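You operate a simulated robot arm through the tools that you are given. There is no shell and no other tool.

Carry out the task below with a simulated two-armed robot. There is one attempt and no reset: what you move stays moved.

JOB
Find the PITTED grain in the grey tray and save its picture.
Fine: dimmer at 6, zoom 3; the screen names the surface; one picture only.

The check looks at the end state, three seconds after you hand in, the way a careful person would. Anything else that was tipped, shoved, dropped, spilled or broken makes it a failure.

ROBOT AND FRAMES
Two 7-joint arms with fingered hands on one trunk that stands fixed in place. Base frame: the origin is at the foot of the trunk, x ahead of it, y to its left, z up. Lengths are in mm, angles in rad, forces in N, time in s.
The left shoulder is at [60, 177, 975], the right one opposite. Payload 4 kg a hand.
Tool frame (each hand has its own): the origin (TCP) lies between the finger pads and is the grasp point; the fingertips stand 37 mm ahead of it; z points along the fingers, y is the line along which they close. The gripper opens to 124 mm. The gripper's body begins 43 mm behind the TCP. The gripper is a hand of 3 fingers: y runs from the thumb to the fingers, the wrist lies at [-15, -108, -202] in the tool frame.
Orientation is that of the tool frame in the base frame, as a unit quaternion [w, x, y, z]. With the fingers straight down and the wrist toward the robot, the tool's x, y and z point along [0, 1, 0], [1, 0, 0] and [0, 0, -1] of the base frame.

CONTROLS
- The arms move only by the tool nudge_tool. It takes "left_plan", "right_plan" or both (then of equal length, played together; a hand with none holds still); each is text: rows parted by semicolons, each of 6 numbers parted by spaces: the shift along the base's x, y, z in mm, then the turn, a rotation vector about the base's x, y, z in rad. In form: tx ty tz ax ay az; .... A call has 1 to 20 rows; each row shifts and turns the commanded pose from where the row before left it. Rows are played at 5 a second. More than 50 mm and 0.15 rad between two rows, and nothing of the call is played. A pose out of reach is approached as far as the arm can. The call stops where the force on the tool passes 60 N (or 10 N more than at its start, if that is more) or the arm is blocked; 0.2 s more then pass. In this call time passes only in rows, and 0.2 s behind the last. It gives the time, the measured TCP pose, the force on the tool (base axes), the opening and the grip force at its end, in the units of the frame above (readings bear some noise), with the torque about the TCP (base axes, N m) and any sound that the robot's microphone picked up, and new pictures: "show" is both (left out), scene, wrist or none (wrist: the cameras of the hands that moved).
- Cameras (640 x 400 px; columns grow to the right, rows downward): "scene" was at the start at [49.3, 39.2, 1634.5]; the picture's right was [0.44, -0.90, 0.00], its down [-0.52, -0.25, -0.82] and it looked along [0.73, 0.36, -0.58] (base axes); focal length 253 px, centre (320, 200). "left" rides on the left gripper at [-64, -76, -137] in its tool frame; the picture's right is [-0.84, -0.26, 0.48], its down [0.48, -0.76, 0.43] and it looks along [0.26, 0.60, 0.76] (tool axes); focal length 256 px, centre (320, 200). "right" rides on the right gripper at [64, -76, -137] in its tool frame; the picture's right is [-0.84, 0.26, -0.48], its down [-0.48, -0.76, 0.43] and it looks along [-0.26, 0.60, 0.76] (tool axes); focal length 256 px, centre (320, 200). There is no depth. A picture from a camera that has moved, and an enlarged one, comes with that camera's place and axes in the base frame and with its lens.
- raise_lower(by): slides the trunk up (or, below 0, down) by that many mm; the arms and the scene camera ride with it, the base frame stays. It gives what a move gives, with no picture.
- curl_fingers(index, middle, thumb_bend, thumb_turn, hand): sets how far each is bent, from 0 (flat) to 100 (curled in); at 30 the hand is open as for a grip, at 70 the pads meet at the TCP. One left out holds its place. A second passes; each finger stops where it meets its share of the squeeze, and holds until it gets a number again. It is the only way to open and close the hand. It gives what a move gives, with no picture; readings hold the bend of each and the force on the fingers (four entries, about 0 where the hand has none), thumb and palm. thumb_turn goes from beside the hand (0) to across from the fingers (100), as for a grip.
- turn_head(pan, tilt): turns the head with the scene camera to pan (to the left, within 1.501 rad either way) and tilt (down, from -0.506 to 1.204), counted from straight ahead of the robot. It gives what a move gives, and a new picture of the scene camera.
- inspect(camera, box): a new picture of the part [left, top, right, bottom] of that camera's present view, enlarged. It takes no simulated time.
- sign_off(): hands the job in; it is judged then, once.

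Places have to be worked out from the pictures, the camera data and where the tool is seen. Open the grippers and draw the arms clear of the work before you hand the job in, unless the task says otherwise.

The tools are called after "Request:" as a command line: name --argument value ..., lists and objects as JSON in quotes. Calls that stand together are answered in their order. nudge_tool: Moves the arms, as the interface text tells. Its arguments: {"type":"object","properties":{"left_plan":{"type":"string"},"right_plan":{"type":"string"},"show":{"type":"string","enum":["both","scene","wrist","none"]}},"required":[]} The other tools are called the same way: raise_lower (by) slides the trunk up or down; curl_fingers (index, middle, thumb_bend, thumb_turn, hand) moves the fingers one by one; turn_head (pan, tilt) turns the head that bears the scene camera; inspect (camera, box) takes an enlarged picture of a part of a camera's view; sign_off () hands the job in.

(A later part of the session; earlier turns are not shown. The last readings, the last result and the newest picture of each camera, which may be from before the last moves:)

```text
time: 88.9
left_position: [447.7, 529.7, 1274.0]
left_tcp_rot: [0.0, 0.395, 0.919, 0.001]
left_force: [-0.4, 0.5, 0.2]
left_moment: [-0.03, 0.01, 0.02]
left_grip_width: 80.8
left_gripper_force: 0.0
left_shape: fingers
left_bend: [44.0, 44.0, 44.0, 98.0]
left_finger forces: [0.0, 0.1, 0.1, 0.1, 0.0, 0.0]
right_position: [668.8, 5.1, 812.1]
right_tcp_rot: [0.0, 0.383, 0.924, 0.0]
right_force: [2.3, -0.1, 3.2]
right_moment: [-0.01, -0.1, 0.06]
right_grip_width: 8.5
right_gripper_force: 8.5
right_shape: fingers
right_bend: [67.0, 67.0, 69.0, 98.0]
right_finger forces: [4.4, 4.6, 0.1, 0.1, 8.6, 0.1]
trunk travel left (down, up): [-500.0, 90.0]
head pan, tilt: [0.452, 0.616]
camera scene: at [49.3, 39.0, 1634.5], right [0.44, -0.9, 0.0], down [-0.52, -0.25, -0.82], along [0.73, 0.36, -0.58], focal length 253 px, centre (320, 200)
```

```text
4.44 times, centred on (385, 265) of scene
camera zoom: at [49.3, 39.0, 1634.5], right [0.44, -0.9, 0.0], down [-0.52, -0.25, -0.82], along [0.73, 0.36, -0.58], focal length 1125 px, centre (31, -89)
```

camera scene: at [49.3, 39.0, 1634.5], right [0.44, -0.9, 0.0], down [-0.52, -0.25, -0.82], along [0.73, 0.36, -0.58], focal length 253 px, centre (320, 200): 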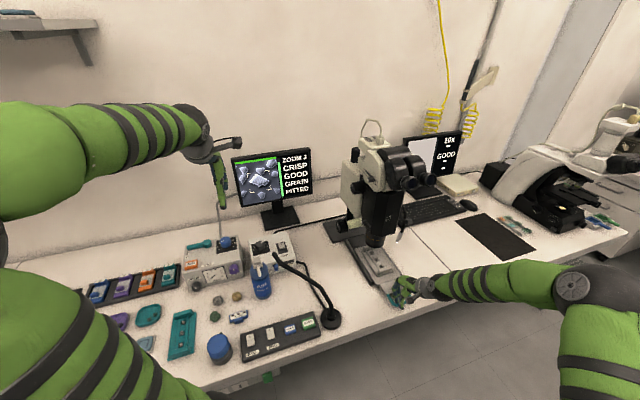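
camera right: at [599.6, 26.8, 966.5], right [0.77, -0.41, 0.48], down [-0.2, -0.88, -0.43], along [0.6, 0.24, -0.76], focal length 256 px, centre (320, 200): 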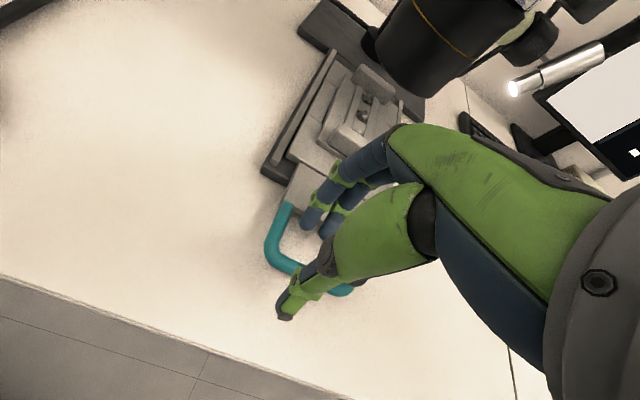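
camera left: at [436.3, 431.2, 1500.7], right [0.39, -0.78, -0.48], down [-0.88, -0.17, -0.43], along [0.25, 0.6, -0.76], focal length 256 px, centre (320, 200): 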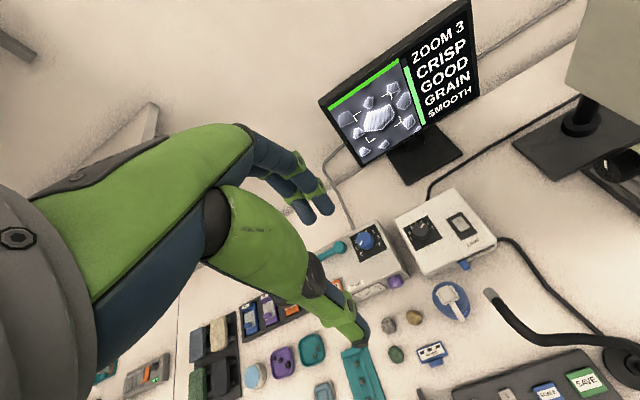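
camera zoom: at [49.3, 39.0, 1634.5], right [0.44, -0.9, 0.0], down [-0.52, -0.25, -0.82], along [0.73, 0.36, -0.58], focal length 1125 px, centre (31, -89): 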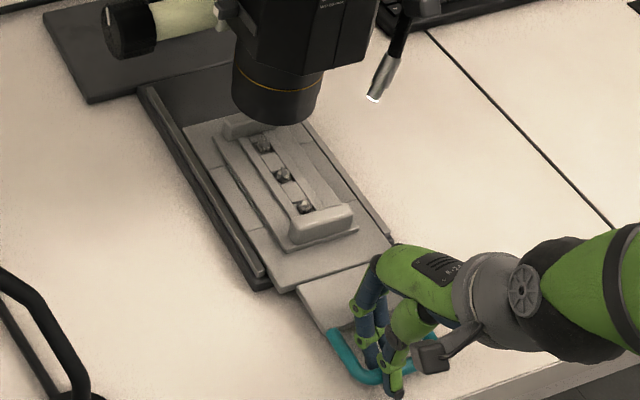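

PITTED is shown, CRISP and GOOD at ZOOM 3. I open the right hand carefully and lift it straight up off the handle.

Request:
curl_fingers --hand "right" --index 60 --middle 60 --thumb_bend 58

Request:
nudge_tool --right_plan "0 0 12 0 0 0;0 0 25 0 0 0;0 0 30 0 0 0" --show "both"

Request:
inspect --camera "scene" --box '[228, 145, 318, 215]'

```text
time: 89.9
left_position: [446.1, 529.9, 1274.3]
left_tcp_rot: [-0.001, 0.395, 0.919, 0.001]
left_force: [-0.5, 0.5, 0.2]
left_moment: [0.03, 0.01, 0.04]
left_grip_width: 80.7
left_gripper_force: 0.0
left_shape: fingers
left_bend: [44.0, 44.0, 44.0, 98.0]
left_finger forces: [0.0, 0.0, 0.1, 0.0, 0.0, 0.0]
right_position: [669.3, 5.4, 810.9]
right_tcp_rot: [0.0, 0.383, 0.924, 0.0]
right_force: [-0.2, 0.0, -0.3]
right_moment: [0.02, -0.04, 0.01]
right_grip_width: 35.6
right_gripper_force: 0.0
right_shape: fingers
right_bend: [60.0, 60.0, 57.0, 98.0]
right_finger forces: [0.1, 0.0, 0.1, 0.0, 0.0, 0.0]
trunk travel left (down, up): [-500.0, 90.0]
head pan, tilt: [0.452, 0.616]
```

```text
time: 90.7
left_position: [447.2, 530.5, 1274.2]
left_tcp_rot: [-0.001, 0.394, 0.919, 0.0]
left_force: [-0.3, -0.4, 1.3]
left_moment: [-0.04, 0.0, -0.01]
left_grip_width: 80.6
left_gripper_force: 0.2
left_shape: fingers
left_bend: [44.0, 44.0, 44.0, 98.0]
left_finger forces: [0.0, 0.1, 0.0, 0.0, 0.1, 0.0]
right_position: [668.0, 5.5, 879.6]
right_tcp_rot: [0.001, 0.384, 0.924, 0.0]
right_force: [0.1, 0.2, -1.5]
right_moment: [0.0, -0.01, 0.01]
right_grip_width: 35.5
right_gripper_force: 0.0
right_shape: fingers
right_bend: [60.0, 60.0, 57.0, 98.0]
right_finger forces: [0.0, 0.1, 0.0, 0.1, 0.0, 0.0]
trunk travel left (down, up): [-500.0, 90.0]
head pan, tilt: [0.452, 0.616]
camera scene: at [48.9, 39.1, 1634.4], right [0.44, -0.9, 0.0], down [-0.52, -0.25, -0.82], along [0.73, 0.36, -0.58], focal length 253 px, centre (320, 200)
camera right: at [570.3, -1.8, 1014.2], right [0.77, -0.41, 0.48], down [-0.2, -0.88, -0.43], along [0.6, 0.24, -0.76], focal length 256 px, centre (320, 200)
```

scene: 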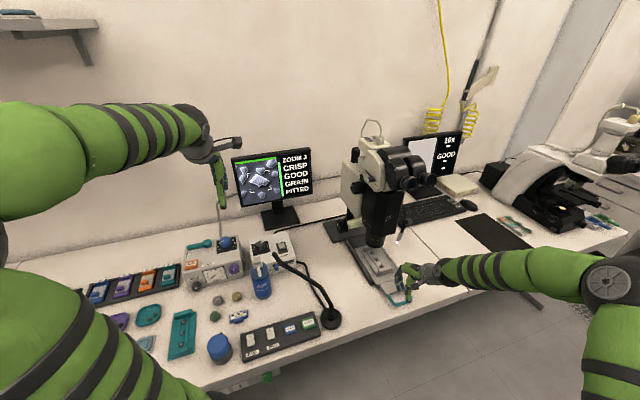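
right: 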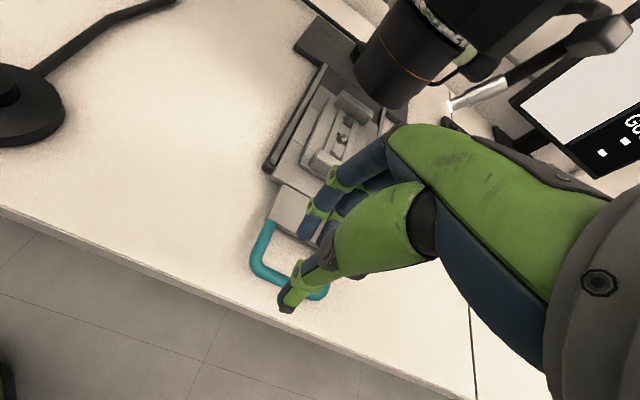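

```text
5.71 times, centred on (273, 180) of scene
camera zoom: at [48.9, 39.1, 1634.4], right [0.44, -0.9, 0.0], down [-0.52, -0.25, -0.82], along [0.73, 0.36, -0.58], focal length 1447 px, centre (589, 314)
```

zoom: 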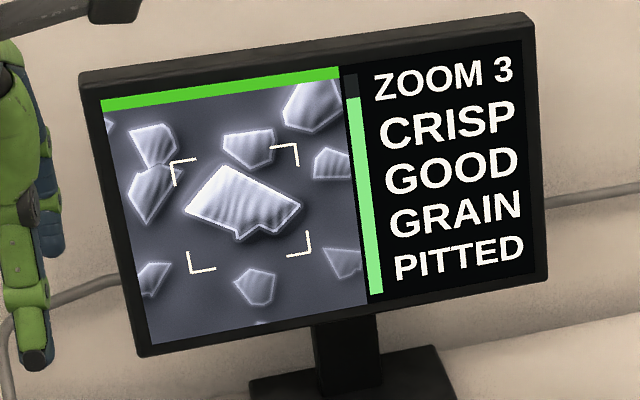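

The PITTED grain stays centred and crisp with the hand off. I retract the right arm back the way it came.

Request:
nudge_tool --right_plan "-30 -27 17 0 0 0;-32 -28 17 0 0 0;-32 -28 17 0 0 0;-32 -28 17 0 0 0;-32 -28 17 0 0 0;-20 -30 30 0 0 0;0 -30 40 0 0 0;0 -20 45 0 0 0" --show "scene"

Request:
inspect --camera "scene" --box '[230, 290, 350, 370]'

Request:
inspect --camera "scene" --box '[240, 230, 350, 340]'

```text
time: 92.5
left_position: [445.9, 529.4, 1275.3]
left_tcp_rot: [-0.001, 0.394, 0.919, 0.0]
left_force: [-0.6, 0.1, 0.2]
left_moment: [0.02, -0.05, -0.01]
left_grip_width: 80.5
left_gripper_force: 0.0
left_shape: fingers
left_bend: [44.0, 44.0, 44.0, 98.0]
left_finger forces: [0.1, 0.0, 0.1, 0.1, 0.0, 0.1]
right_position: [490.3, -213.9, 1078.9]
right_tcp_rot: [0.001, 0.381, 0.925, 0.0]
right_force: [0.2, -1.5, -0.3]
right_moment: [0.02, -0.03, -0.03]
right_grip_width: 35.8
right_gripper_force: 0.0
right_shape: fingers
right_bend: [60.0, 60.0, 57.0, 98.0]
right_finger forces: [0.0, 0.1, 0.0, 0.0, 0.0, 0.1]
trunk travel left (down, up): [-500.0, 90.0]
head pan, tilt: [0.452, 0.616]
camera scene: at [48.3, 37.8, 1634.5], right [0.44, -0.9, 0.0], down [-0.52, -0.25, -0.82], along [0.73, 0.36, -0.58], focal length 253 px, centre (320, 200)
```

scene: 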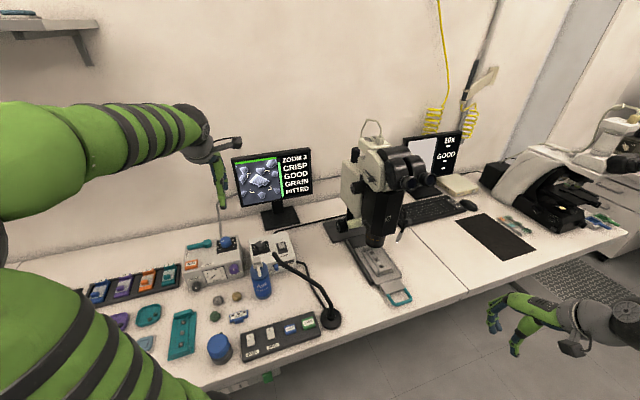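

```text
5.00 times, centred on (290, 330) of scene
camera zoom: at [48.3, 37.8, 1634.5], right [0.44, -0.9, 0.0], down [-0.52, -0.25, -0.82], along [0.73, 0.36, -0.58], focal length 1266 px, centre (470, -450)
```

zoom: 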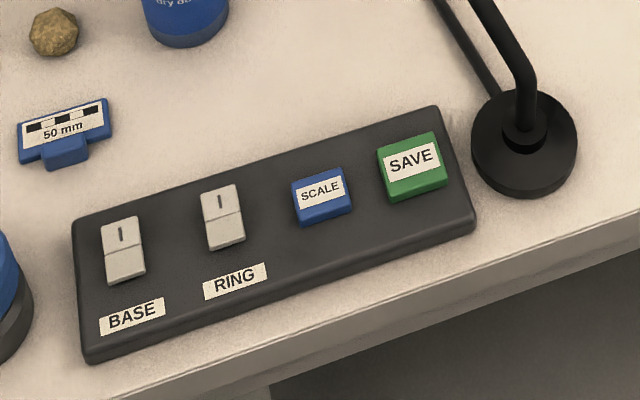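

```text
3.64 times, centred on (295, 285) of scene
camera zoom: at [48.3, 37.8, 1634.5], right [0.44, -0.9, 0.0], down [-0.52, -0.25, -0.82], along [0.73, 0.36, -0.58], focal length 921 px, centre (411, -109)
```

zoom: 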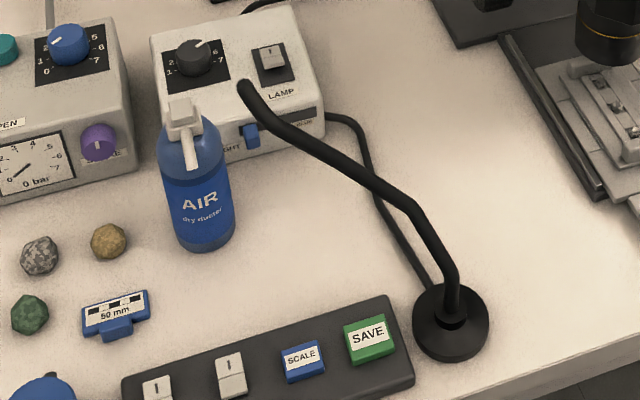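

SAVE's top is at about (451, 279, 795), with the gooseneck ~65 mm beyond it, so I'll approach with the left hand yawed so its body stays clear. I close the left fingers to a compact tip, then swing above SAVE at height.

Request:
curl_fingers --hand "left" --index 67 --middle 67 --thumb_bend 67

Request:
nudge_tool --left_plan "0 -10 0 0 0 -0.137;0 -15 0 0 0 -0.137;0 -15 0 0 0 -0.137;0 -15 0 0 0 -0.137;0 -15 0 0 0 -0.137;0 -15 0 0 0 -0.137;0 -15 0 0 0 -0.137;0 -15 0 0 0 -0.137;0 -15 0 0 0 -0.137;0 -15 0 0 0 -0.137;0 -15 0 0 0 -0.137;0 -15 0 0 0 -0.137;1 -15 0 0 0 -0.137;1 -15 0 0 0 -0.137;1 -15 0 0 0 -0.137;1 -15 0 0 0 -0.137;1 -15 0 0 0 -0.137" --show "both"

```text
time: 93.5
left_position: [447.1, 530.0, 1274.7]
left_tcp_rot: [-0.001, 0.394, 0.919, 0.0]
left_force: [-0.7, 0.8, -0.2]
left_moment: [-0.01, -0.04, 0.01]
left_grip_width: 10.0
left_gripper_force: 0.0
left_shape: fingers
left_bend: [67.0, 67.0, 67.0, 98.0]
left_finger forces: [0.0, 0.1, 0.0, 0.1, 0.0, 0.0]
right_position: [491.9, -212.6, 1078.5]
right_tcp_rot: [0.001, 0.383, 0.924, 0.0]
right_force: [-0.2, -0.3, 0.0]
right_moment: [-0.01, 0.02, 0.01]
right_grip_width: 36.0
right_gripper_force: 0.0
right_shape: fingers
right_bend: [60.0, 60.0, 57.0, 98.0]
right_finger forces: [0.0, 0.1, 0.0, 0.0, 0.0, 0.0]
trunk travel left (down, up): [-500.0, 90.0]
head pan, tilt: [0.452, 0.616]
```

```text
time: 97.1
left_position: [451.5, 281.4, 1274.2]
left_tcp_rot: [-0.001, 1.0, 0.001, 0.002]
left_force: [-0.2, 0.3, 0.0]
left_moment: [0.02, 0.01, -0.03]
left_grip_width: 10.1
left_gripper_force: 0.1
left_shape: fingers
left_bend: [67.0, 67.0, 67.0, 98.0]
left_finger forces: [0.0, 0.1, 0.0, 0.0, 0.0, 0.1]
right_position: [492.6, -213.9, 1078.3]
right_tcp_rot: [-0.001, 0.382, 0.924, 0.0]
right_force: [0.2, 0.3, -0.4]
right_moment: [0.0, 0.02, 0.02]
right_grip_width: 35.7
right_gripper_force: 0.0
right_shape: fingers
right_bend: [60.0, 60.0, 57.0, 98.0]
right_finger forces: [0.0, 0.0, 0.0, 0.0, 0.0, 0.0]
trunk travel left (down, up): [-500.0, 90.0]
head pan, tilt: [0.452, 0.616]
camera scene: at [49.7, 38.8, 1634.4], right [0.44, -0.9, 0.0], down [-0.52, -0.25, -0.82], along [0.73, 0.36, -0.58], focal length 253 px, centre (320, 200)
camera left: at [388.2, 355.6, 1410.7], right [-0.84, 0.26, -0.48], down [0.48, 0.76, -0.43], along [0.26, -0.6, -0.76], focal length 256 px, centre (320, 200)
```

scene: 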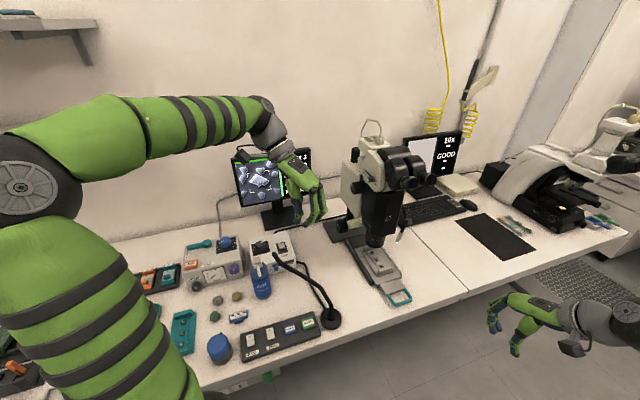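
left: 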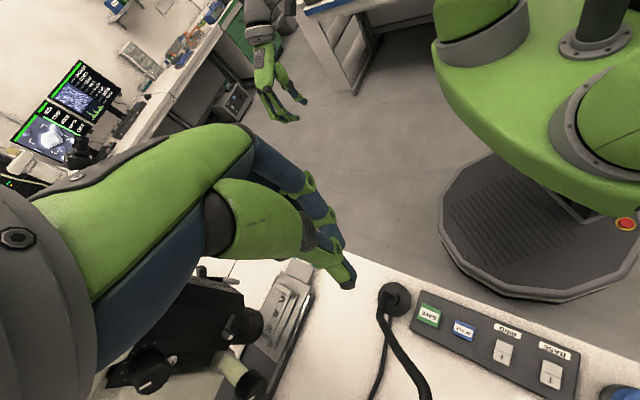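

SAVE is confirmed at about (452, 277). I descend to about 85 mm above it and check the clearance to the gooseneck.

Request:
nudge_tool --left_plan "0 -0.5 -45 0 0 0;0 -0.5 -45 0 0 0;0 -0.5 -45 0 0 0;0 -0.5 -45 0 0 0;0 -0.5 -45 0 0 0;0 -0.5 -45 0 0 0;0 0 -45 0 0 0;0 0 -40 0 0 0" --show "both"

Request:
inspect --camera "left" --box '[280, 200, 520, 400]'

Request:
inspect --camera "scene" --box '[240, 220, 370, 350]'

```text
time: 98.9
left_position: [450.7, 278.1, 918.7]
left_tcp_rot: [-0.001, 1.0, 0.002, 0.0]
left_force: [-0.3, 0.0, -0.1]
left_moment: [-0.02, 0.05, 0.0]
left_grip_width: 9.9
left_gripper_force: 0.0
left_shape: fingers
left_bend: [67.0, 67.0, 67.0, 98.0]
left_finger forces: [0.0, 0.0, 0.0, 0.1, 0.0, 0.0]
right_position: [492.0, -212.2, 1077.2]
right_tcp_rot: [0.001, 0.383, 0.924, 0.001]
right_force: [0.2, 0.6, -0.6]
right_moment: [-0.01, -0.01, 0.03]
right_grip_width: 35.6
right_gripper_force: 0.1
right_shape: fingers
right_bend: [60.0, 60.0, 57.0, 98.0]
right_finger forces: [0.1, 0.0, 0.1, 0.0, 0.1, 0.0]
trunk travel left (down, up): [-500.0, 90.0]
head pan, tilt: [0.452, 0.616]
camera scene: at [49.9, 39.7, 1634.5], right [0.44, -0.9, 0.0], down [-0.52, -0.25, -0.82], along [0.73, 0.36, -0.58], focal length 253 px, centre (320, 200)
camera left: at [388.1, 353.6, 1055.4], right [-0.84, 0.25, -0.48], down [0.48, 0.76, -0.43], along [0.26, -0.6, -0.76], focal length 256 px, centre (320, 200)
```

scene: 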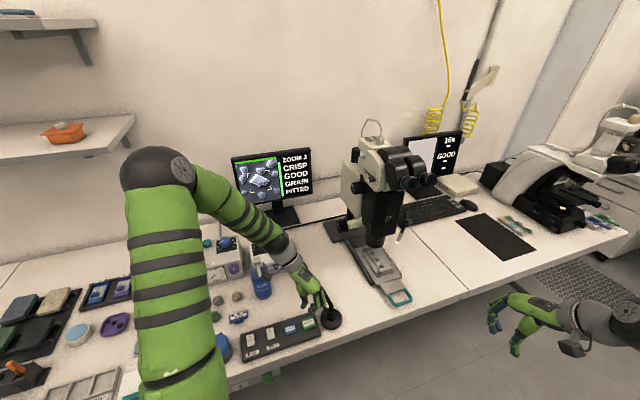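
left: 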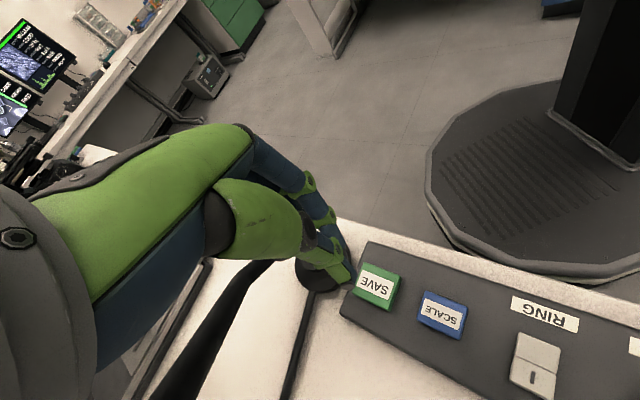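

```text
2.00 times, centred on (400, 300) of left
camera zoom: at [388.1, 353.6, 1055.4], right [-0.84, 0.25, -0.48], down [0.48, 0.76, -0.43], along [0.26, -0.6, -0.76], focal length 512 px, centre (160, 0)
```

zoom: 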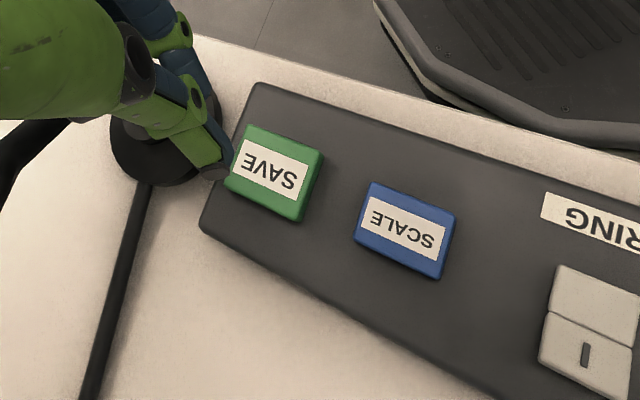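

```text
3.08 times, centred on (305, 285) of scene
camera zoom: at [49.9, 39.7, 1634.5], right [0.44, -0.9, 0.0], down [-0.52, -0.25, -0.82], along [0.73, 0.36, -0.58], focal length 779 px, centre (366, -62)
```

zoom: 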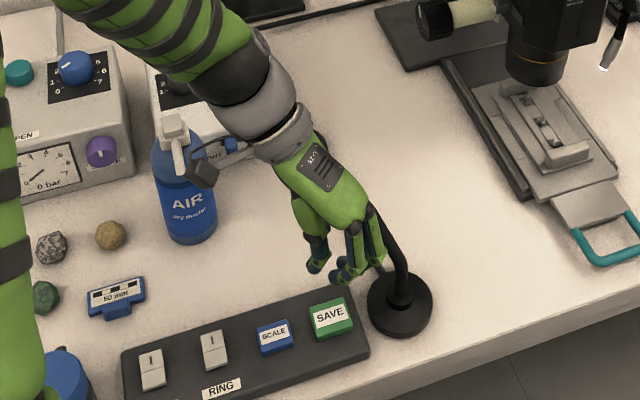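

Alignment is within 2 mm and the gooseneck is at least 30 mm clear. I descend 60 mm more.

Request:
nudge_tool --left_plan "0 0 -30 0 0 0;0 0 -30 0 0 0" --show "both"

Request:
inspect --camera "left" --box '[280, 200, 440, 340]'

Request:
inspect --camera "scene" --box '[270, 270, 350, 340]'

```text
time: 99.7
left_position: [483.9, 283.2, 888.7]
left_tcp_rot: [-0.016, 0.999, 0.002, 0.047]
left_force: [0.7, -0.6, -0.3]
left_moment: [-0.01, 0.05, -0.02]
left_grip_width: 9.9
left_gripper_force: 0.3
left_shape: fingers
left_bend: [67.0, 67.0, 67.0, 98.0]
left_finger forces: [0.0, 0.0, 0.0, 0.1, 0.1, 0.0]
right_position: [488.4, -218.8, 1079.4]
right_tcp_rot: [0.0, 0.385, 0.923, 0.002]
right_force: [0.2, 0.3, 0.8]
right_moment: [-0.04, 0.07, 0.04]
right_grip_width: 35.6
right_gripper_force: 0.0
right_shape: fingers
right_bend: [60.0, 60.0, 57.0, 98.0]
right_finger forces: [0.1, 0.1, 0.0, 0.0, 0.0, 0.1]
trunk travel left (down, up): [-500.0, 90.0]
head pan, tilt: [0.452, 0.616]
stopped in row 2 (left hand): the arm was blocked; the commanded pose is now the measured one
camera scene: at [43.2, 37.4, 1634.5], right [0.44, -0.9, 0.0], down [-0.52, -0.25, -0.82], along [0.74, 0.36, -0.57], focal length 253 px, centre (320, 200)
camera left: at [408.0, 354.1, 1021.0], right [-0.79, 0.27, -0.55], down [0.52, 0.78, -0.36], along [0.33, -0.57, -0.75], focal length 256 px, centre (320, 200)
```

scene: 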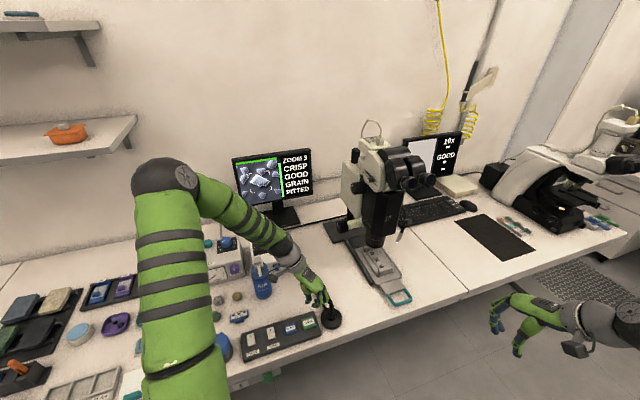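
left: 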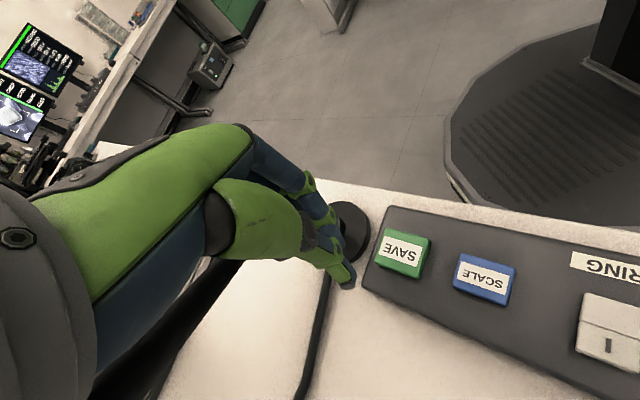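

```text
2.86 times, centred on (360, 270) of left
camera zoom: at [408.0, 354.1, 1021.0], right [-0.79, 0.27, -0.55], down [0.52, 0.78, -0.36], along [0.33, -0.57, -0.75], focal length 731 px, centre (206, 0)
```

zoom: 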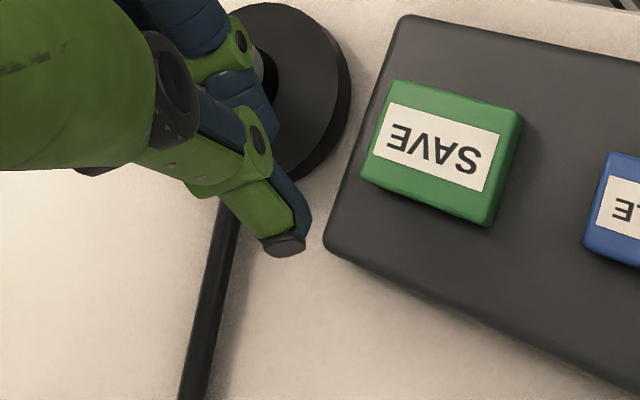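

```text
5.71 times, centred on (310, 305) of scene
camera zoom: at [43.2, 37.4, 1634.5], right [0.44, -0.9, 0.0], down [-0.52, -0.25, -0.82], along [0.74, 0.36, -0.57], focal length 1447 px, centre (377, -400)
```

zoom: 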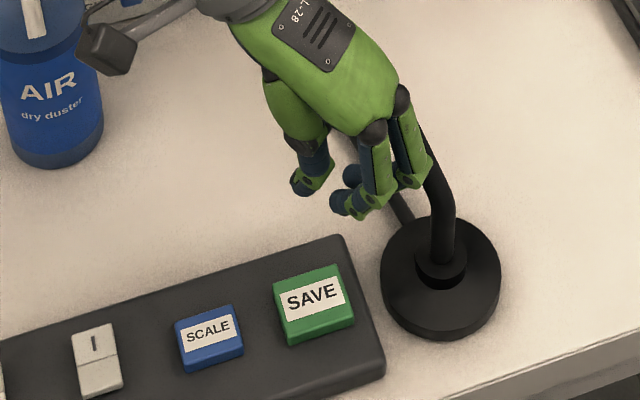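

The arm was blocked (the commanded pose was too close in, probably the arm meeting the robot's own body), not at the fingertip. I back off upward right away and check that nothing was disturbed.

Request:
nudge_tool --left_plan "0 0 25 0 0 0;0 0 25 0 0 0;0 0 30 0 0 0" --show "both"

Request:
inspect --camera "scene" --box '[0, 220, 340, 400]'

Request:
inspect --camera "scene" --box '[228, 145, 318, 215]'

```text
time: 100.5
left_position: [472.2, 280.0, 956.3]
left_tcp_rot: [-0.009, 1.0, 0.001, 0.027]
left_force: [-0.4, -0.9, -0.7]
left_moment: [0.02, 0.0, -0.04]
left_grip_width: 10.2
left_gripper_force: 0.1
left_shape: fingers
left_bend: [67.0, 67.0, 67.0, 98.0]
left_finger forces: [0.1, 0.0, 0.1, 0.0, 0.0, 0.1]
right_position: [490.8, -217.0, 1078.2]
right_tcp_rot: [0.0, 0.383, 0.924, 0.0]
right_force: [-0.3, 0.6, 0.1]
right_moment: [0.05, 0.0, 0.0]
right_grip_width: 35.5
right_gripper_force: 0.0
right_shape: fingers
right_bend: [60.0, 60.0, 57.0, 98.0]
right_finger forces: [0.0, 0.1, 0.1, 0.1, 0.0, 0.0]
trunk travel left (down, up): [-500.0, 90.0]
head pan, tilt: [0.452, 0.616]
camera scene: at [48.9, 38.9, 1634.0], right [0.44, -0.9, 0.0], down [-0.52, -0.25, -0.82], along [0.73, 0.36, -0.58], focal length 253 px, centre (320, 200)
camera left: at [400.5, 353.1, 1090.3], right [-0.81, 0.26, -0.52], down [0.5, 0.77, -0.39], along [0.3, -0.58, -0.76], focal length 256 px, centre (320, 200)
```

scene: 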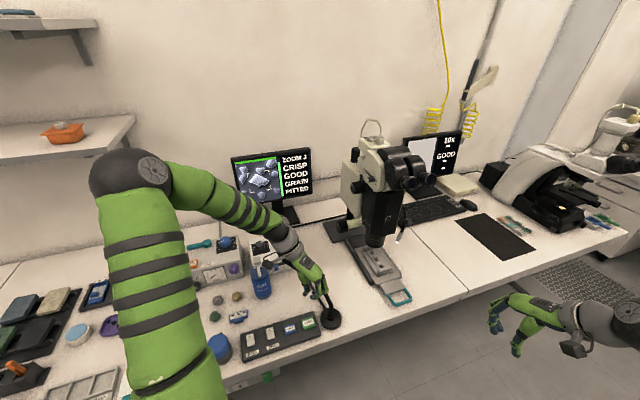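
left: 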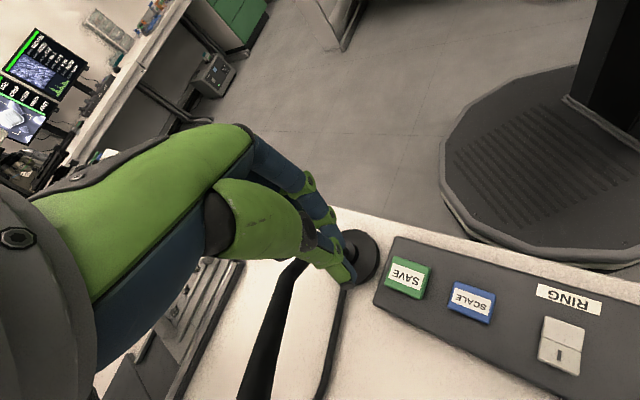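

```text
1.88 times, centred on (170, 310) of scene
camera zoom: at [48.9, 38.9, 1634.0], right [0.44, -0.9, 0.0], down [-0.52, -0.25, -0.82], along [0.73, 0.36, -0.58], focal length 476 px, centre (602, -7)
```

zoom: 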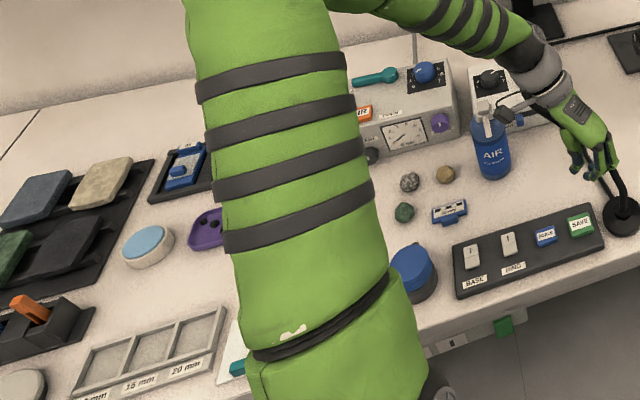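

```text
5.71 times, centred on (273, 180) of scene
camera zoom: at [48.9, 38.9, 1634.0], right [0.44, -0.9, 0.0], down [-0.52, -0.25, -0.82], along [0.73, 0.36, -0.58], focal length 1447 px, centre (589, 314)
```

zoom: 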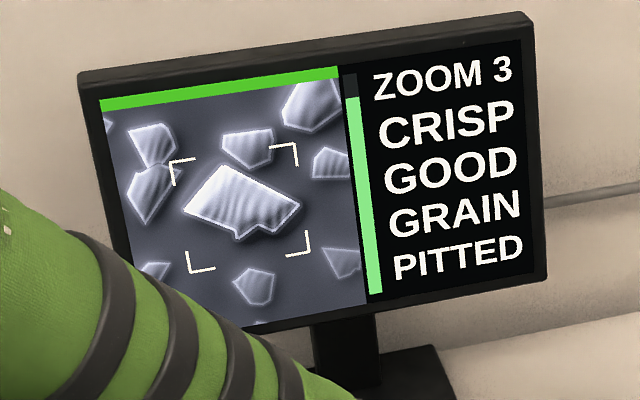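

Nothing appears moved, and the screen is unchanged. The left arm is folded too tightly there, so I will use the right arm for SAVE. First I lift the left arm straight up and swing it back to its parking place.

Request:
nudge_tool --left_plan "-5 0 40 0 0 0;-5 0 45 0 0 0;-5 0 45 0 0 0;0 0 45 0 0 0;0 0 45 0 0 0;0 0 45 0 0 0;0 0 45 0 0 0;0 15 20 0 0 0.137;0 15 0 0 0 0.137;0 15 0 0 0 0.137;0 15 0 0 0 0.137;0 15 0 0 0 0.137;0 15 0 0 0 0.137;0 15 0 0 0 0.137;0 15 0 0 0 0.137;0 20 0 0 0 0.137;0 20 0 0 0 0.137;0 20 0 0 0 0.137;0 20 0 0 0 0.137;0 20 0 0 0 0.137" --show "scene"

Request:
inspect --camera "scene" --box '[160, 220, 350, 370]'

```text
time: 104.7
left_position: [458.2, 501.5, 1286.3]
left_tcp_rot: [-0.028, 0.627, 0.778, 0.01]
left_force: [0.9, -1.1, -0.9]
left_moment: [0.01, 0.0, 0.0]
left_grip_width: 9.8
left_gripper_force: 0.1
left_shape: fingers
left_bend: [67.0, 67.0, 67.0, 98.0]
left_finger forces: [0.1, 0.1, 0.0, 0.1, 0.0, 0.0]
right_position: [491.3, -215.6, 1078.5]
right_tcp_rot: [0.0, 0.384, 0.923, 0.0]
right_force: [-0.6, -0.3, 0.2]
right_moment: [0.0, -0.02, -0.01]
right_grip_width: 35.6
right_gripper_force: 0.1
right_shape: fingers
right_bend: [60.0, 60.0, 57.0, 98.0]
right_finger forces: [0.1, 0.0, 0.1, 0.0, 0.0, 0.1]
trunk travel left (down, up): [-500.0, 90.0]
head pan, tilt: [0.452, 0.616]
camera scene: at [49.4, 39.1, 1634.5], right [0.44, -0.9, 0.0], down [-0.52, -0.25, -0.82], along [0.73, 0.36, -0.58], focal length 253 px, centre (320, 200)
```

scene: 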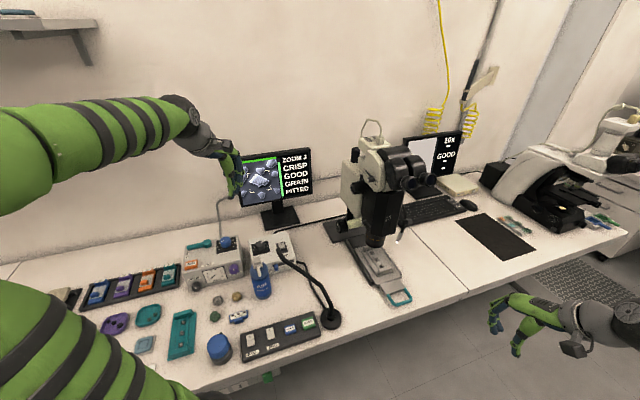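

```text
2.67 times, centred on (255, 295) of scene
camera zoom: at [49.4, 39.1, 1634.5], right [0.44, -0.9, 0.0], down [-0.52, -0.25, -0.82], along [0.73, 0.36, -0.58], focal length 675 px, centre (493, -53)
```

zoom: 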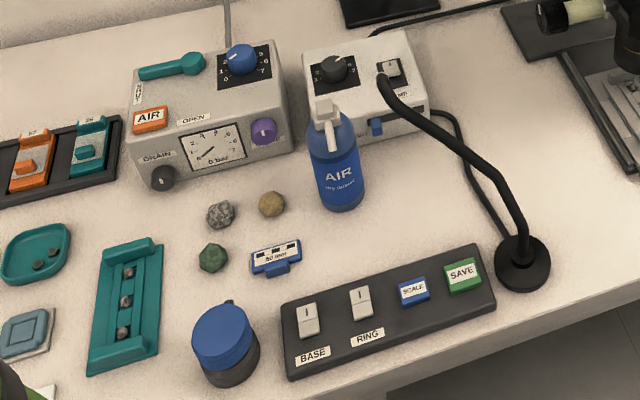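

I notice the gooseneck tip may have shifted relative to the lamp box. I examine it closely.

Request:
inspect --camera "scene" --box '[240, 225, 310, 300]'

Request:
inspect --camera "scene" --box '[230, 290, 350, 370]'

Request:
inspect --camera "scene" --box '[240, 230, 350, 340]'

```text
5.33 times, centred on (275, 262) of scene
camera zoom: at [49.4, 39.1, 1634.5], right [0.44, -0.9, 0.0], down [-0.52, -0.25, -0.82], along [0.73, 0.36, -0.58], focal length 1350 px, centre (560, -133)
```

zoom: 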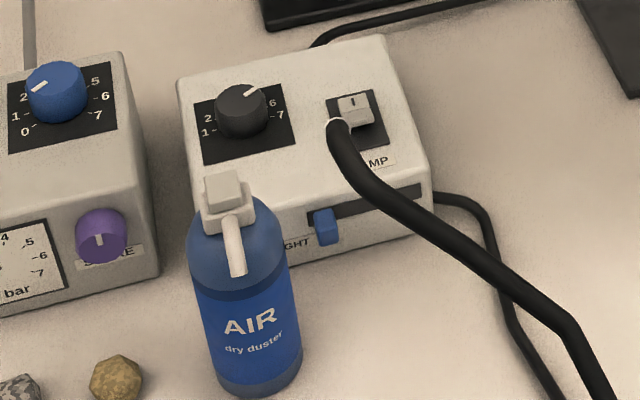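

```text
5.00 times, centred on (290, 330) of scene
camera zoom: at [49.4, 39.1, 1634.5], right [0.44, -0.9, 0.0], down [-0.52, -0.25, -0.82], along [0.73, 0.36, -0.58], focal length 1266 px, centre (470, -450)
```

zoom: 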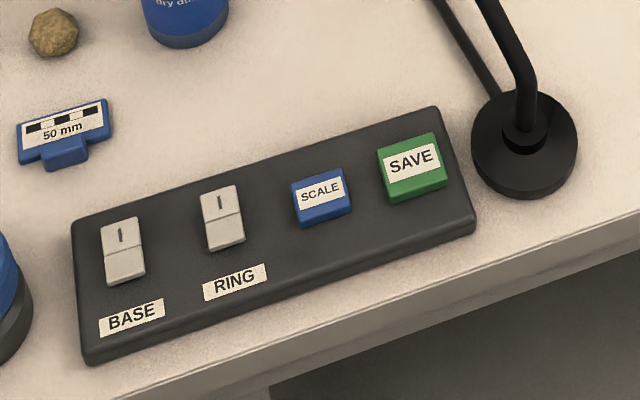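

```text
3.64 times, centred on (295, 285) of scene
camera zoom: at [49.4, 39.1, 1634.5], right [0.44, -0.9, 0.0], down [-0.52, -0.25, -0.82], along [0.73, 0.36, -0.58], focal length 921 px, centre (411, -109)
```

zoom: 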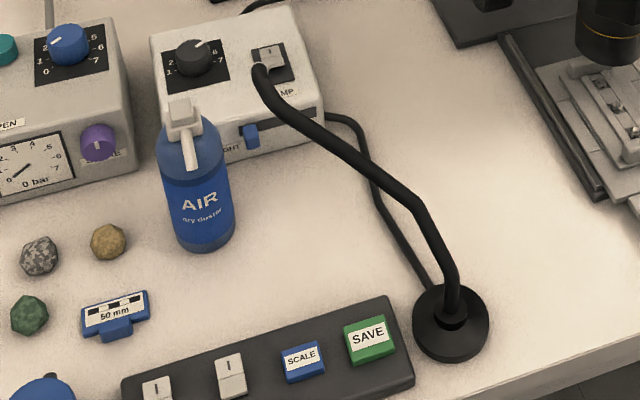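

The base hasn't moved, but the neck has swivelled about 6° (tip ~23 mm in +x). I will gently restore that after saving; right now it gives more clearance. I bring the right hand, pinched, over SAVE at a safe height.

Request:
curl_fingers --hand "right" --index 67 --middle 67 --thumb_bend 67

Request:
nudge_tool --right_plan "-3.6 44 2 0 0 0.0555;-3.6 45 2 0 0 0.0555;-3.6 45 2 0 0 0.0555;-3.6 45 0 0 0 0.0555;-3.6 45 0 0 0 0.0555;-3.6 45 0 0 0 0.0555;-3.6 45 0 0 0 0.0555;-3.6 45 0 0 0 0.0555" --show "both"

```text
time: 105.7
left_position: [458.3, 502.3, 1286.6]
left_tcp_rot: [-0.028, 0.627, 0.778, 0.01]
left_force: [0.3, -0.2, 0.0]
left_moment: [0.01, 0.02, -0.03]
left_grip_width: 9.9
left_gripper_force: 0.1
left_shape: fingers
left_bend: [67.0, 67.0, 67.0, 98.0]
left_finger forces: [0.1, 0.0, 0.0, 0.1, 0.1, 0.0]
right_position: [491.5, -216.4, 1077.4]
right_tcp_rot: [0.0, 0.383, 0.924, 0.001]
right_force: [0.6, 1.2, 0.7]
right_moment: [0.04, 0.01, -0.03]
right_grip_width: 10.2
right_gripper_force: 0.0
right_shape: fingers
right_bend: [67.0, 67.0, 67.0, 98.0]
right_finger forces: [0.0, 0.1, 0.0, 0.0, 0.0, 0.0]
trunk travel left (down, up): [-500.0, 90.0]
head pan, tilt: [0.452, 0.616]
```

```text
time: 107.5
left_position: [458.0, 501.5, 1284.7]
left_tcp_rot: [-0.028, 0.627, 0.778, 0.011]
left_force: [0.3, -0.2, 1.0]
left_moment: [-0.03, 0.02, -0.01]
left_grip_width: 9.9
left_gripper_force: 0.0
left_shape: fingers
left_bend: [67.0, 67.0, 67.0, 98.0]
left_finger forces: [0.0, 0.0, 0.1, 0.0, 0.1, 0.1]
right_position: [462.7, 144.2, 1084.7]
right_tcp_rot: [-0.001, 0.171, 0.985, 0.0]
right_force: [0.1, 0.4, 0.7]
right_moment: [0.0, -0.02, 0.01]
right_grip_width: 9.9
right_gripper_force: 0.1
right_shape: fingers
right_bend: [67.0, 67.0, 67.0, 98.0]
right_finger forces: [0.0, 0.0, 0.0, 0.0, 0.0, 0.1]
trunk travel left (down, up): [-500.0, 90.0]
head pan, tilt: [0.452, 0.616]
camera scene: at [49.6, 40.2, 1634.4], right [0.44, -0.9, 0.0], down [-0.52, -0.25, -0.82], along [0.73, 0.36, -0.58], focal length 253 px, centre (320, 200)
camera right: at [377.3, 95.6, 1219.6], right [0.88, -0.04, 0.48], down [0.2, -0.88, -0.43], along [0.44, 0.48, -0.76], focal length 256 px, centre (320, 200)
```

scene: 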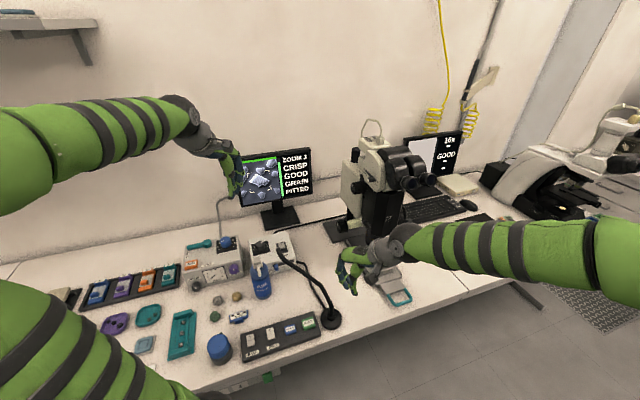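
right: 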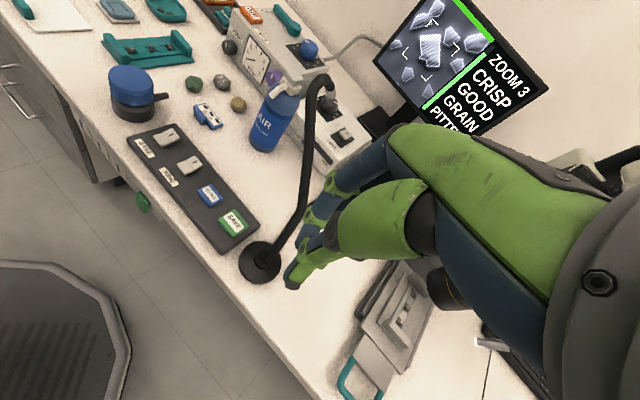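

The right arm reaches comfortably from this side. I continue to directly above SAVE.

Request:
nudge_tool --right_plan "-4 45 0 0 0 0.055;-4 45 0 0 0 0.055;-4 45 0 0 0 0.055;0 0 -40 0 0 0;0 0 -40 0 0 0" --show "both"

Request:
inspect --camera "right" --box '[180, 100, 400, 300]'

Request:
inspect --camera "scene" --box '[240, 220, 370, 350]'

```text
time: 108.7
left_position: [458.1, 503.1, 1286.1]
left_tcp_rot: [-0.028, 0.628, 0.778, 0.01]
left_force: [0.3, -0.6, 0.1]
left_moment: [0.02, -0.06, 0.02]
left_grip_width: 9.9
left_gripper_force: 0.1
left_shape: fingers
left_bend: [67.0, 67.0, 67.0, 98.0]
left_finger forces: [0.0, 0.0, 0.0, 0.0, 0.0, 0.0]
right_position: [450.5, 278.8, 1003.1]
right_tcp_rot: [0.001, 0.089, 0.996, 0.0]
right_force: [0.0, 0.1, 0.5]
right_moment: [-0.02, 0.0, 0.03]
right_grip_width: 9.9
right_gripper_force: 0.1
right_shape: fingers
right_bend: [67.0, 67.0, 67.0, 98.0]
right_finger forces: [0.0, 0.0, 0.1, 0.0, 0.0, 0.1]
trunk travel left (down, up): [-500.0, 90.0]
head pan, tilt: [0.452, 0.616]
camera scene: at [49.7, 39.8, 1634.5], right [0.44, -0.9, 0.0], down [-0.52, -0.25, -0.82], along [0.73, 0.36, -0.58], focal length 253 px, centre (320, 200)
camera right: at [374.1, 216.6, 1139.3], right [0.87, 0.1, 0.48], down [0.34, -0.83, -0.43], along [0.36, 0.54, -0.76], focal length 256 px, centre (320, 200)
```

scene: 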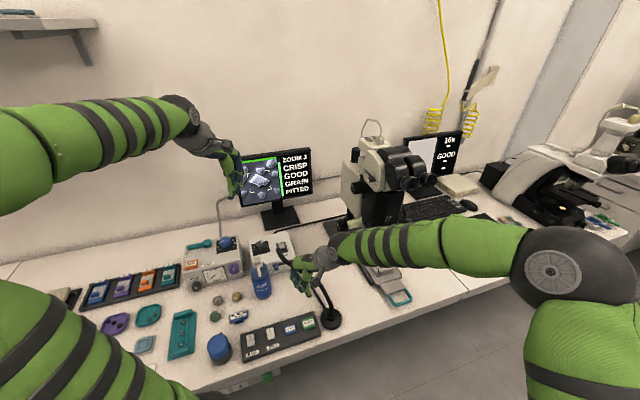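
right: 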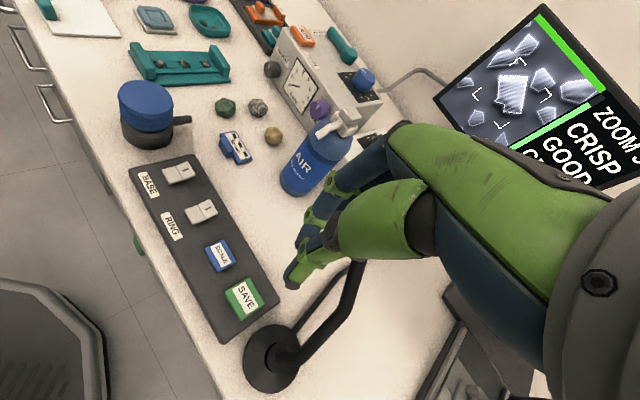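

```text
2.00 times, centred on (290, 200) of right
camera zoom: at [374.1, 216.6, 1139.3], right [0.87, 0.1, 0.48], down [0.34, -0.83, -0.43], along [0.36, 0.54, -0.76], focal length 512 px, centre (380, 200)
```

zoom: 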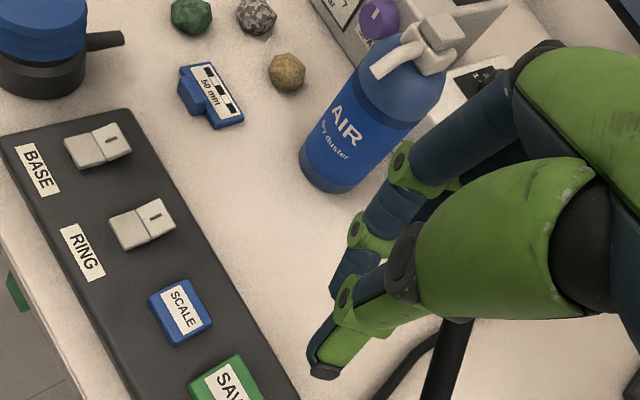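

```text
3.08 times, centred on (305, 285) of scene
camera zoom: at [49.7, 39.8, 1634.5], right [0.44, -0.9, 0.0], down [-0.52, -0.25, -0.82], along [0.73, 0.36, -0.58], focal length 779 px, centre (366, -62)
```

zoom: 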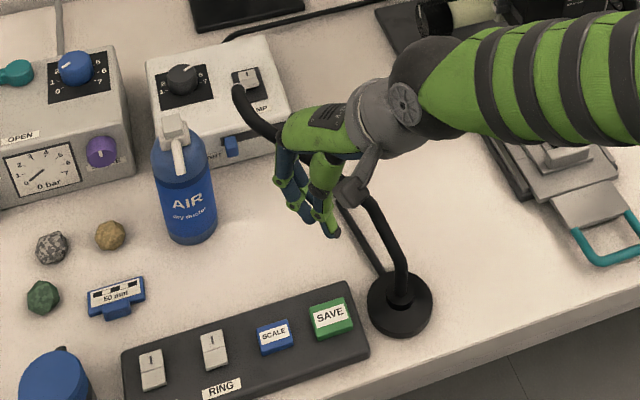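

Clearances look good: the neck is ~40 mm from the hand body. I descend to about 25 mm above the button.

Request:
nudge_tool --right_plan "0 0 -40 0 0 0;0 0 -40 0 0 0;0 0 -30 0 0 0;0 0 -20 0 0 0" --show "both"

Request:
inspect --camera "right" --box '[200, 180, 360, 340]'

Request:
inspect --camera "scene" --box '[260, 240, 360, 340]'

```text
time: 109.7
left_position: [458.3, 501.1, 1286.3]
left_tcp_rot: [-0.028, 0.628, 0.778, 0.01]
left_force: [0.0, 0.2, -0.3]
left_moment: [-0.01, 0.01, 0.0]
left_grip_width: 9.9
left_gripper_force: 0.0
left_shape: fingers
left_bend: [67.0, 67.0, 67.0, 98.0]
left_finger forces: [0.1, 0.0, 0.1, 0.0, 0.0, 0.1]
right_position: [451.7, 277.5, 874.5]
right_tcp_rot: [0.0, 0.09, 0.996, 0.0]
right_force: [-0.2, 0.1, 0.4]
right_moment: [0.0, -0.02, 0.01]
right_grip_width: 9.8
right_gripper_force: 0.0
right_shape: fingers
right_bend: [67.0, 67.0, 67.0, 98.0]
right_finger forces: [0.0, 0.1, 0.0, 0.1, 0.0, 0.0]
trunk travel left (down, up): [-500.0, 90.0]
head pan, tilt: [0.452, 0.616]
camera scene: at [49.5, 39.3, 1634.5], right [0.44, -0.9, 0.0], down [-0.52, -0.25, -0.82], along [0.73, 0.36, -0.58], focal length 253 px, centre (320, 200)
camera right: at [374.4, 216.5, 1009.7], right [0.87, 0.1, 0.48], down [0.34, -0.83, -0.43], along [0.36, 0.54, -0.76], focal length 256 px, centre (320, 200)
```

scene: 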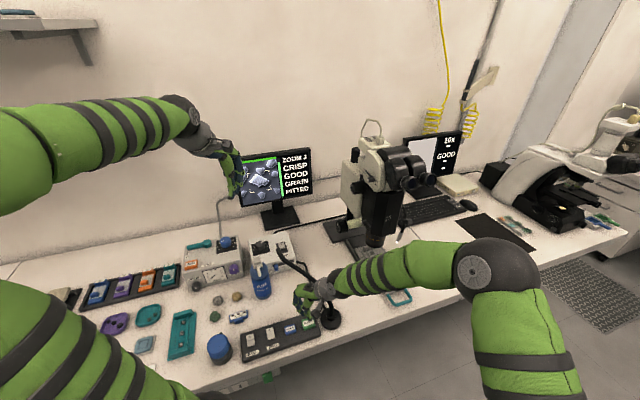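
right: 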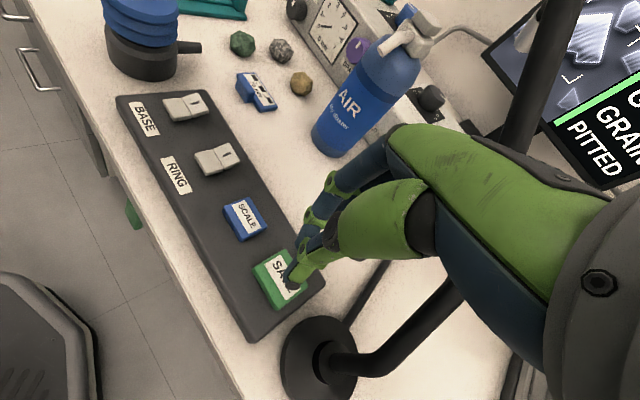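

```text
2.50 times, centred on (280, 260) of right
camera zoom: at [374.4, 216.5, 1009.7], right [0.87, 0.1, 0.48], down [0.34, -0.83, -0.43], along [0.36, 0.54, -0.76], focal length 640 px, centre (420, 50)
```

zoom: 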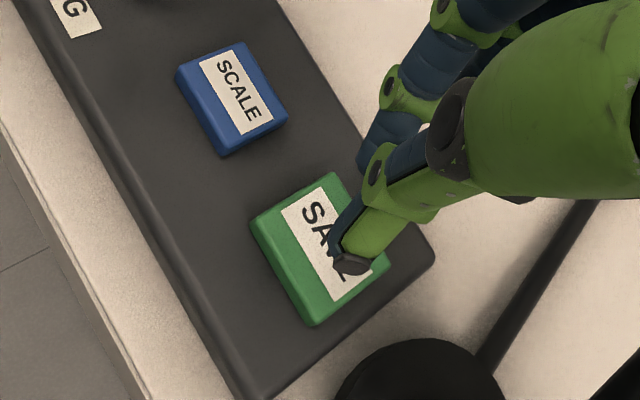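

```text
4.00 times, centred on (310, 290) of scene
camera zoom: at [49.5, 39.3, 1634.5], right [0.44, -0.9, 0.0], down [-0.52, -0.25, -0.82], along [0.73, 0.36, -0.58], focal length 1013 px, centre (360, -160)
```

zoom: 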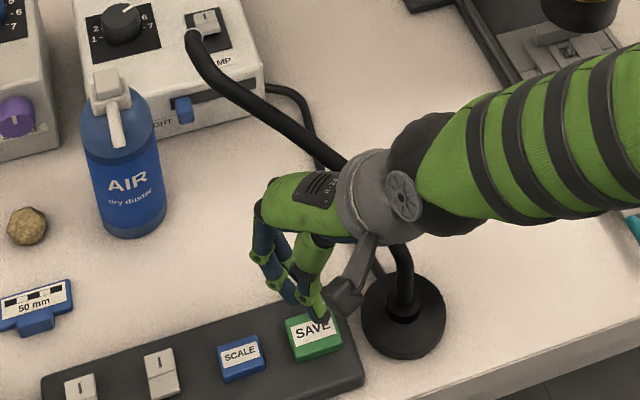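

The tip is right over SAVE. I descend 30 mm more, then approach in small steps to feel the contact.

Request:
nudge_tool --right_plan "-1 0 -15 0 0 0;-1 0 -12 0 0 0" --show "wrist"

Request:
inspect --camera "right" --box '[240, 200, 360, 320]'

Request:
inspect --camera "scene" --box '[280, 280, 350, 340]'

```text
time: 110.3
left_position: [458.2, 502.0, 1285.9]
left_tcp_rot: [-0.028, 0.628, 0.778, 0.01]
left_force: [-0.2, -0.3, 0.2]
left_moment: [0.0, 0.0, -0.04]
left_grip_width: 10.2
left_gripper_force: 0.0
left_shape: fingers
left_bend: [67.0, 67.0, 67.0, 98.0]
left_finger forces: [0.0, 0.0, 0.0, 0.0, 0.1, 0.0]
right_position: [448.7, 279.6, 848.4]
right_tcp_rot: [0.0, 0.089, 0.996, 0.0]
right_force: [-0.4, -0.3, 0.0]
right_moment: [0.01, -0.01, 0.01]
right_grip_width: 9.7
right_gripper_force: 0.1
right_shape: fingers
right_bend: [67.0, 67.0, 67.0, 98.0]
right_finger forces: [0.1, 0.1, 0.0, 0.0, 0.1, 0.1]
trunk travel left (down, up): [-500.0, 90.0]
head pan, tilt: [0.452, 0.616]
camera right: at [371.9, 216.9, 983.4], right [0.87, 0.1, 0.48], down [0.34, -0.83, -0.43], along [0.36, 0.54, -0.76], focal length 256 px, centre (320, 200)
```

right: 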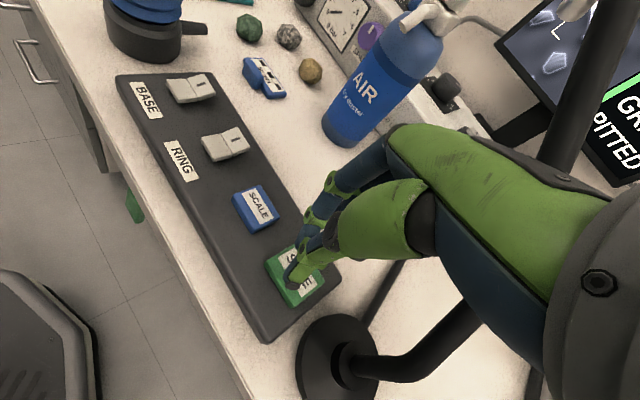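

```text
3.33 times, centred on (300, 260) of right
camera zoom: at [371.9, 216.9, 983.4], right [0.87, 0.1, 0.48], down [0.34, -0.83, -0.43], along [0.36, 0.54, -0.76], focal length 853 px, centre (387, 0)
```

zoom: 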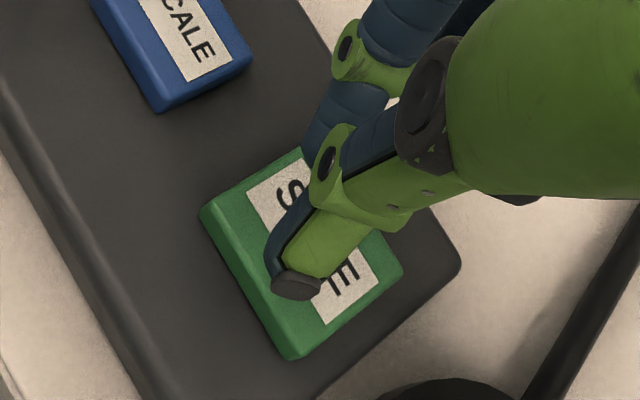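

```text
6.67 times, centred on (315, 310) of scene
camera zoom: at [49.4, 39.2, 1634.5], right [0.44, -0.9, 0.0], down [-0.52, -0.25, -0.82], along [0.73, 0.36, -0.58], focal length 1688 px, centre (353, -533)
```

zoom: 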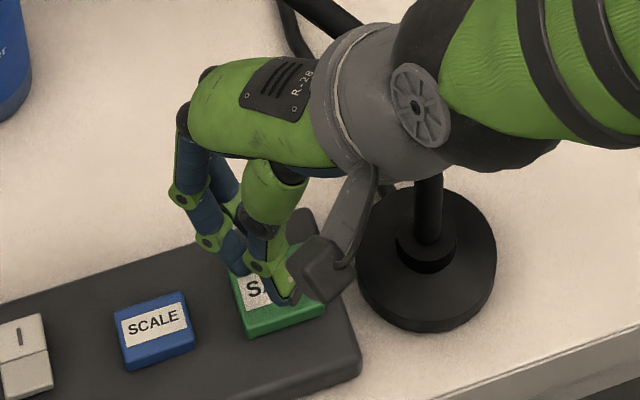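

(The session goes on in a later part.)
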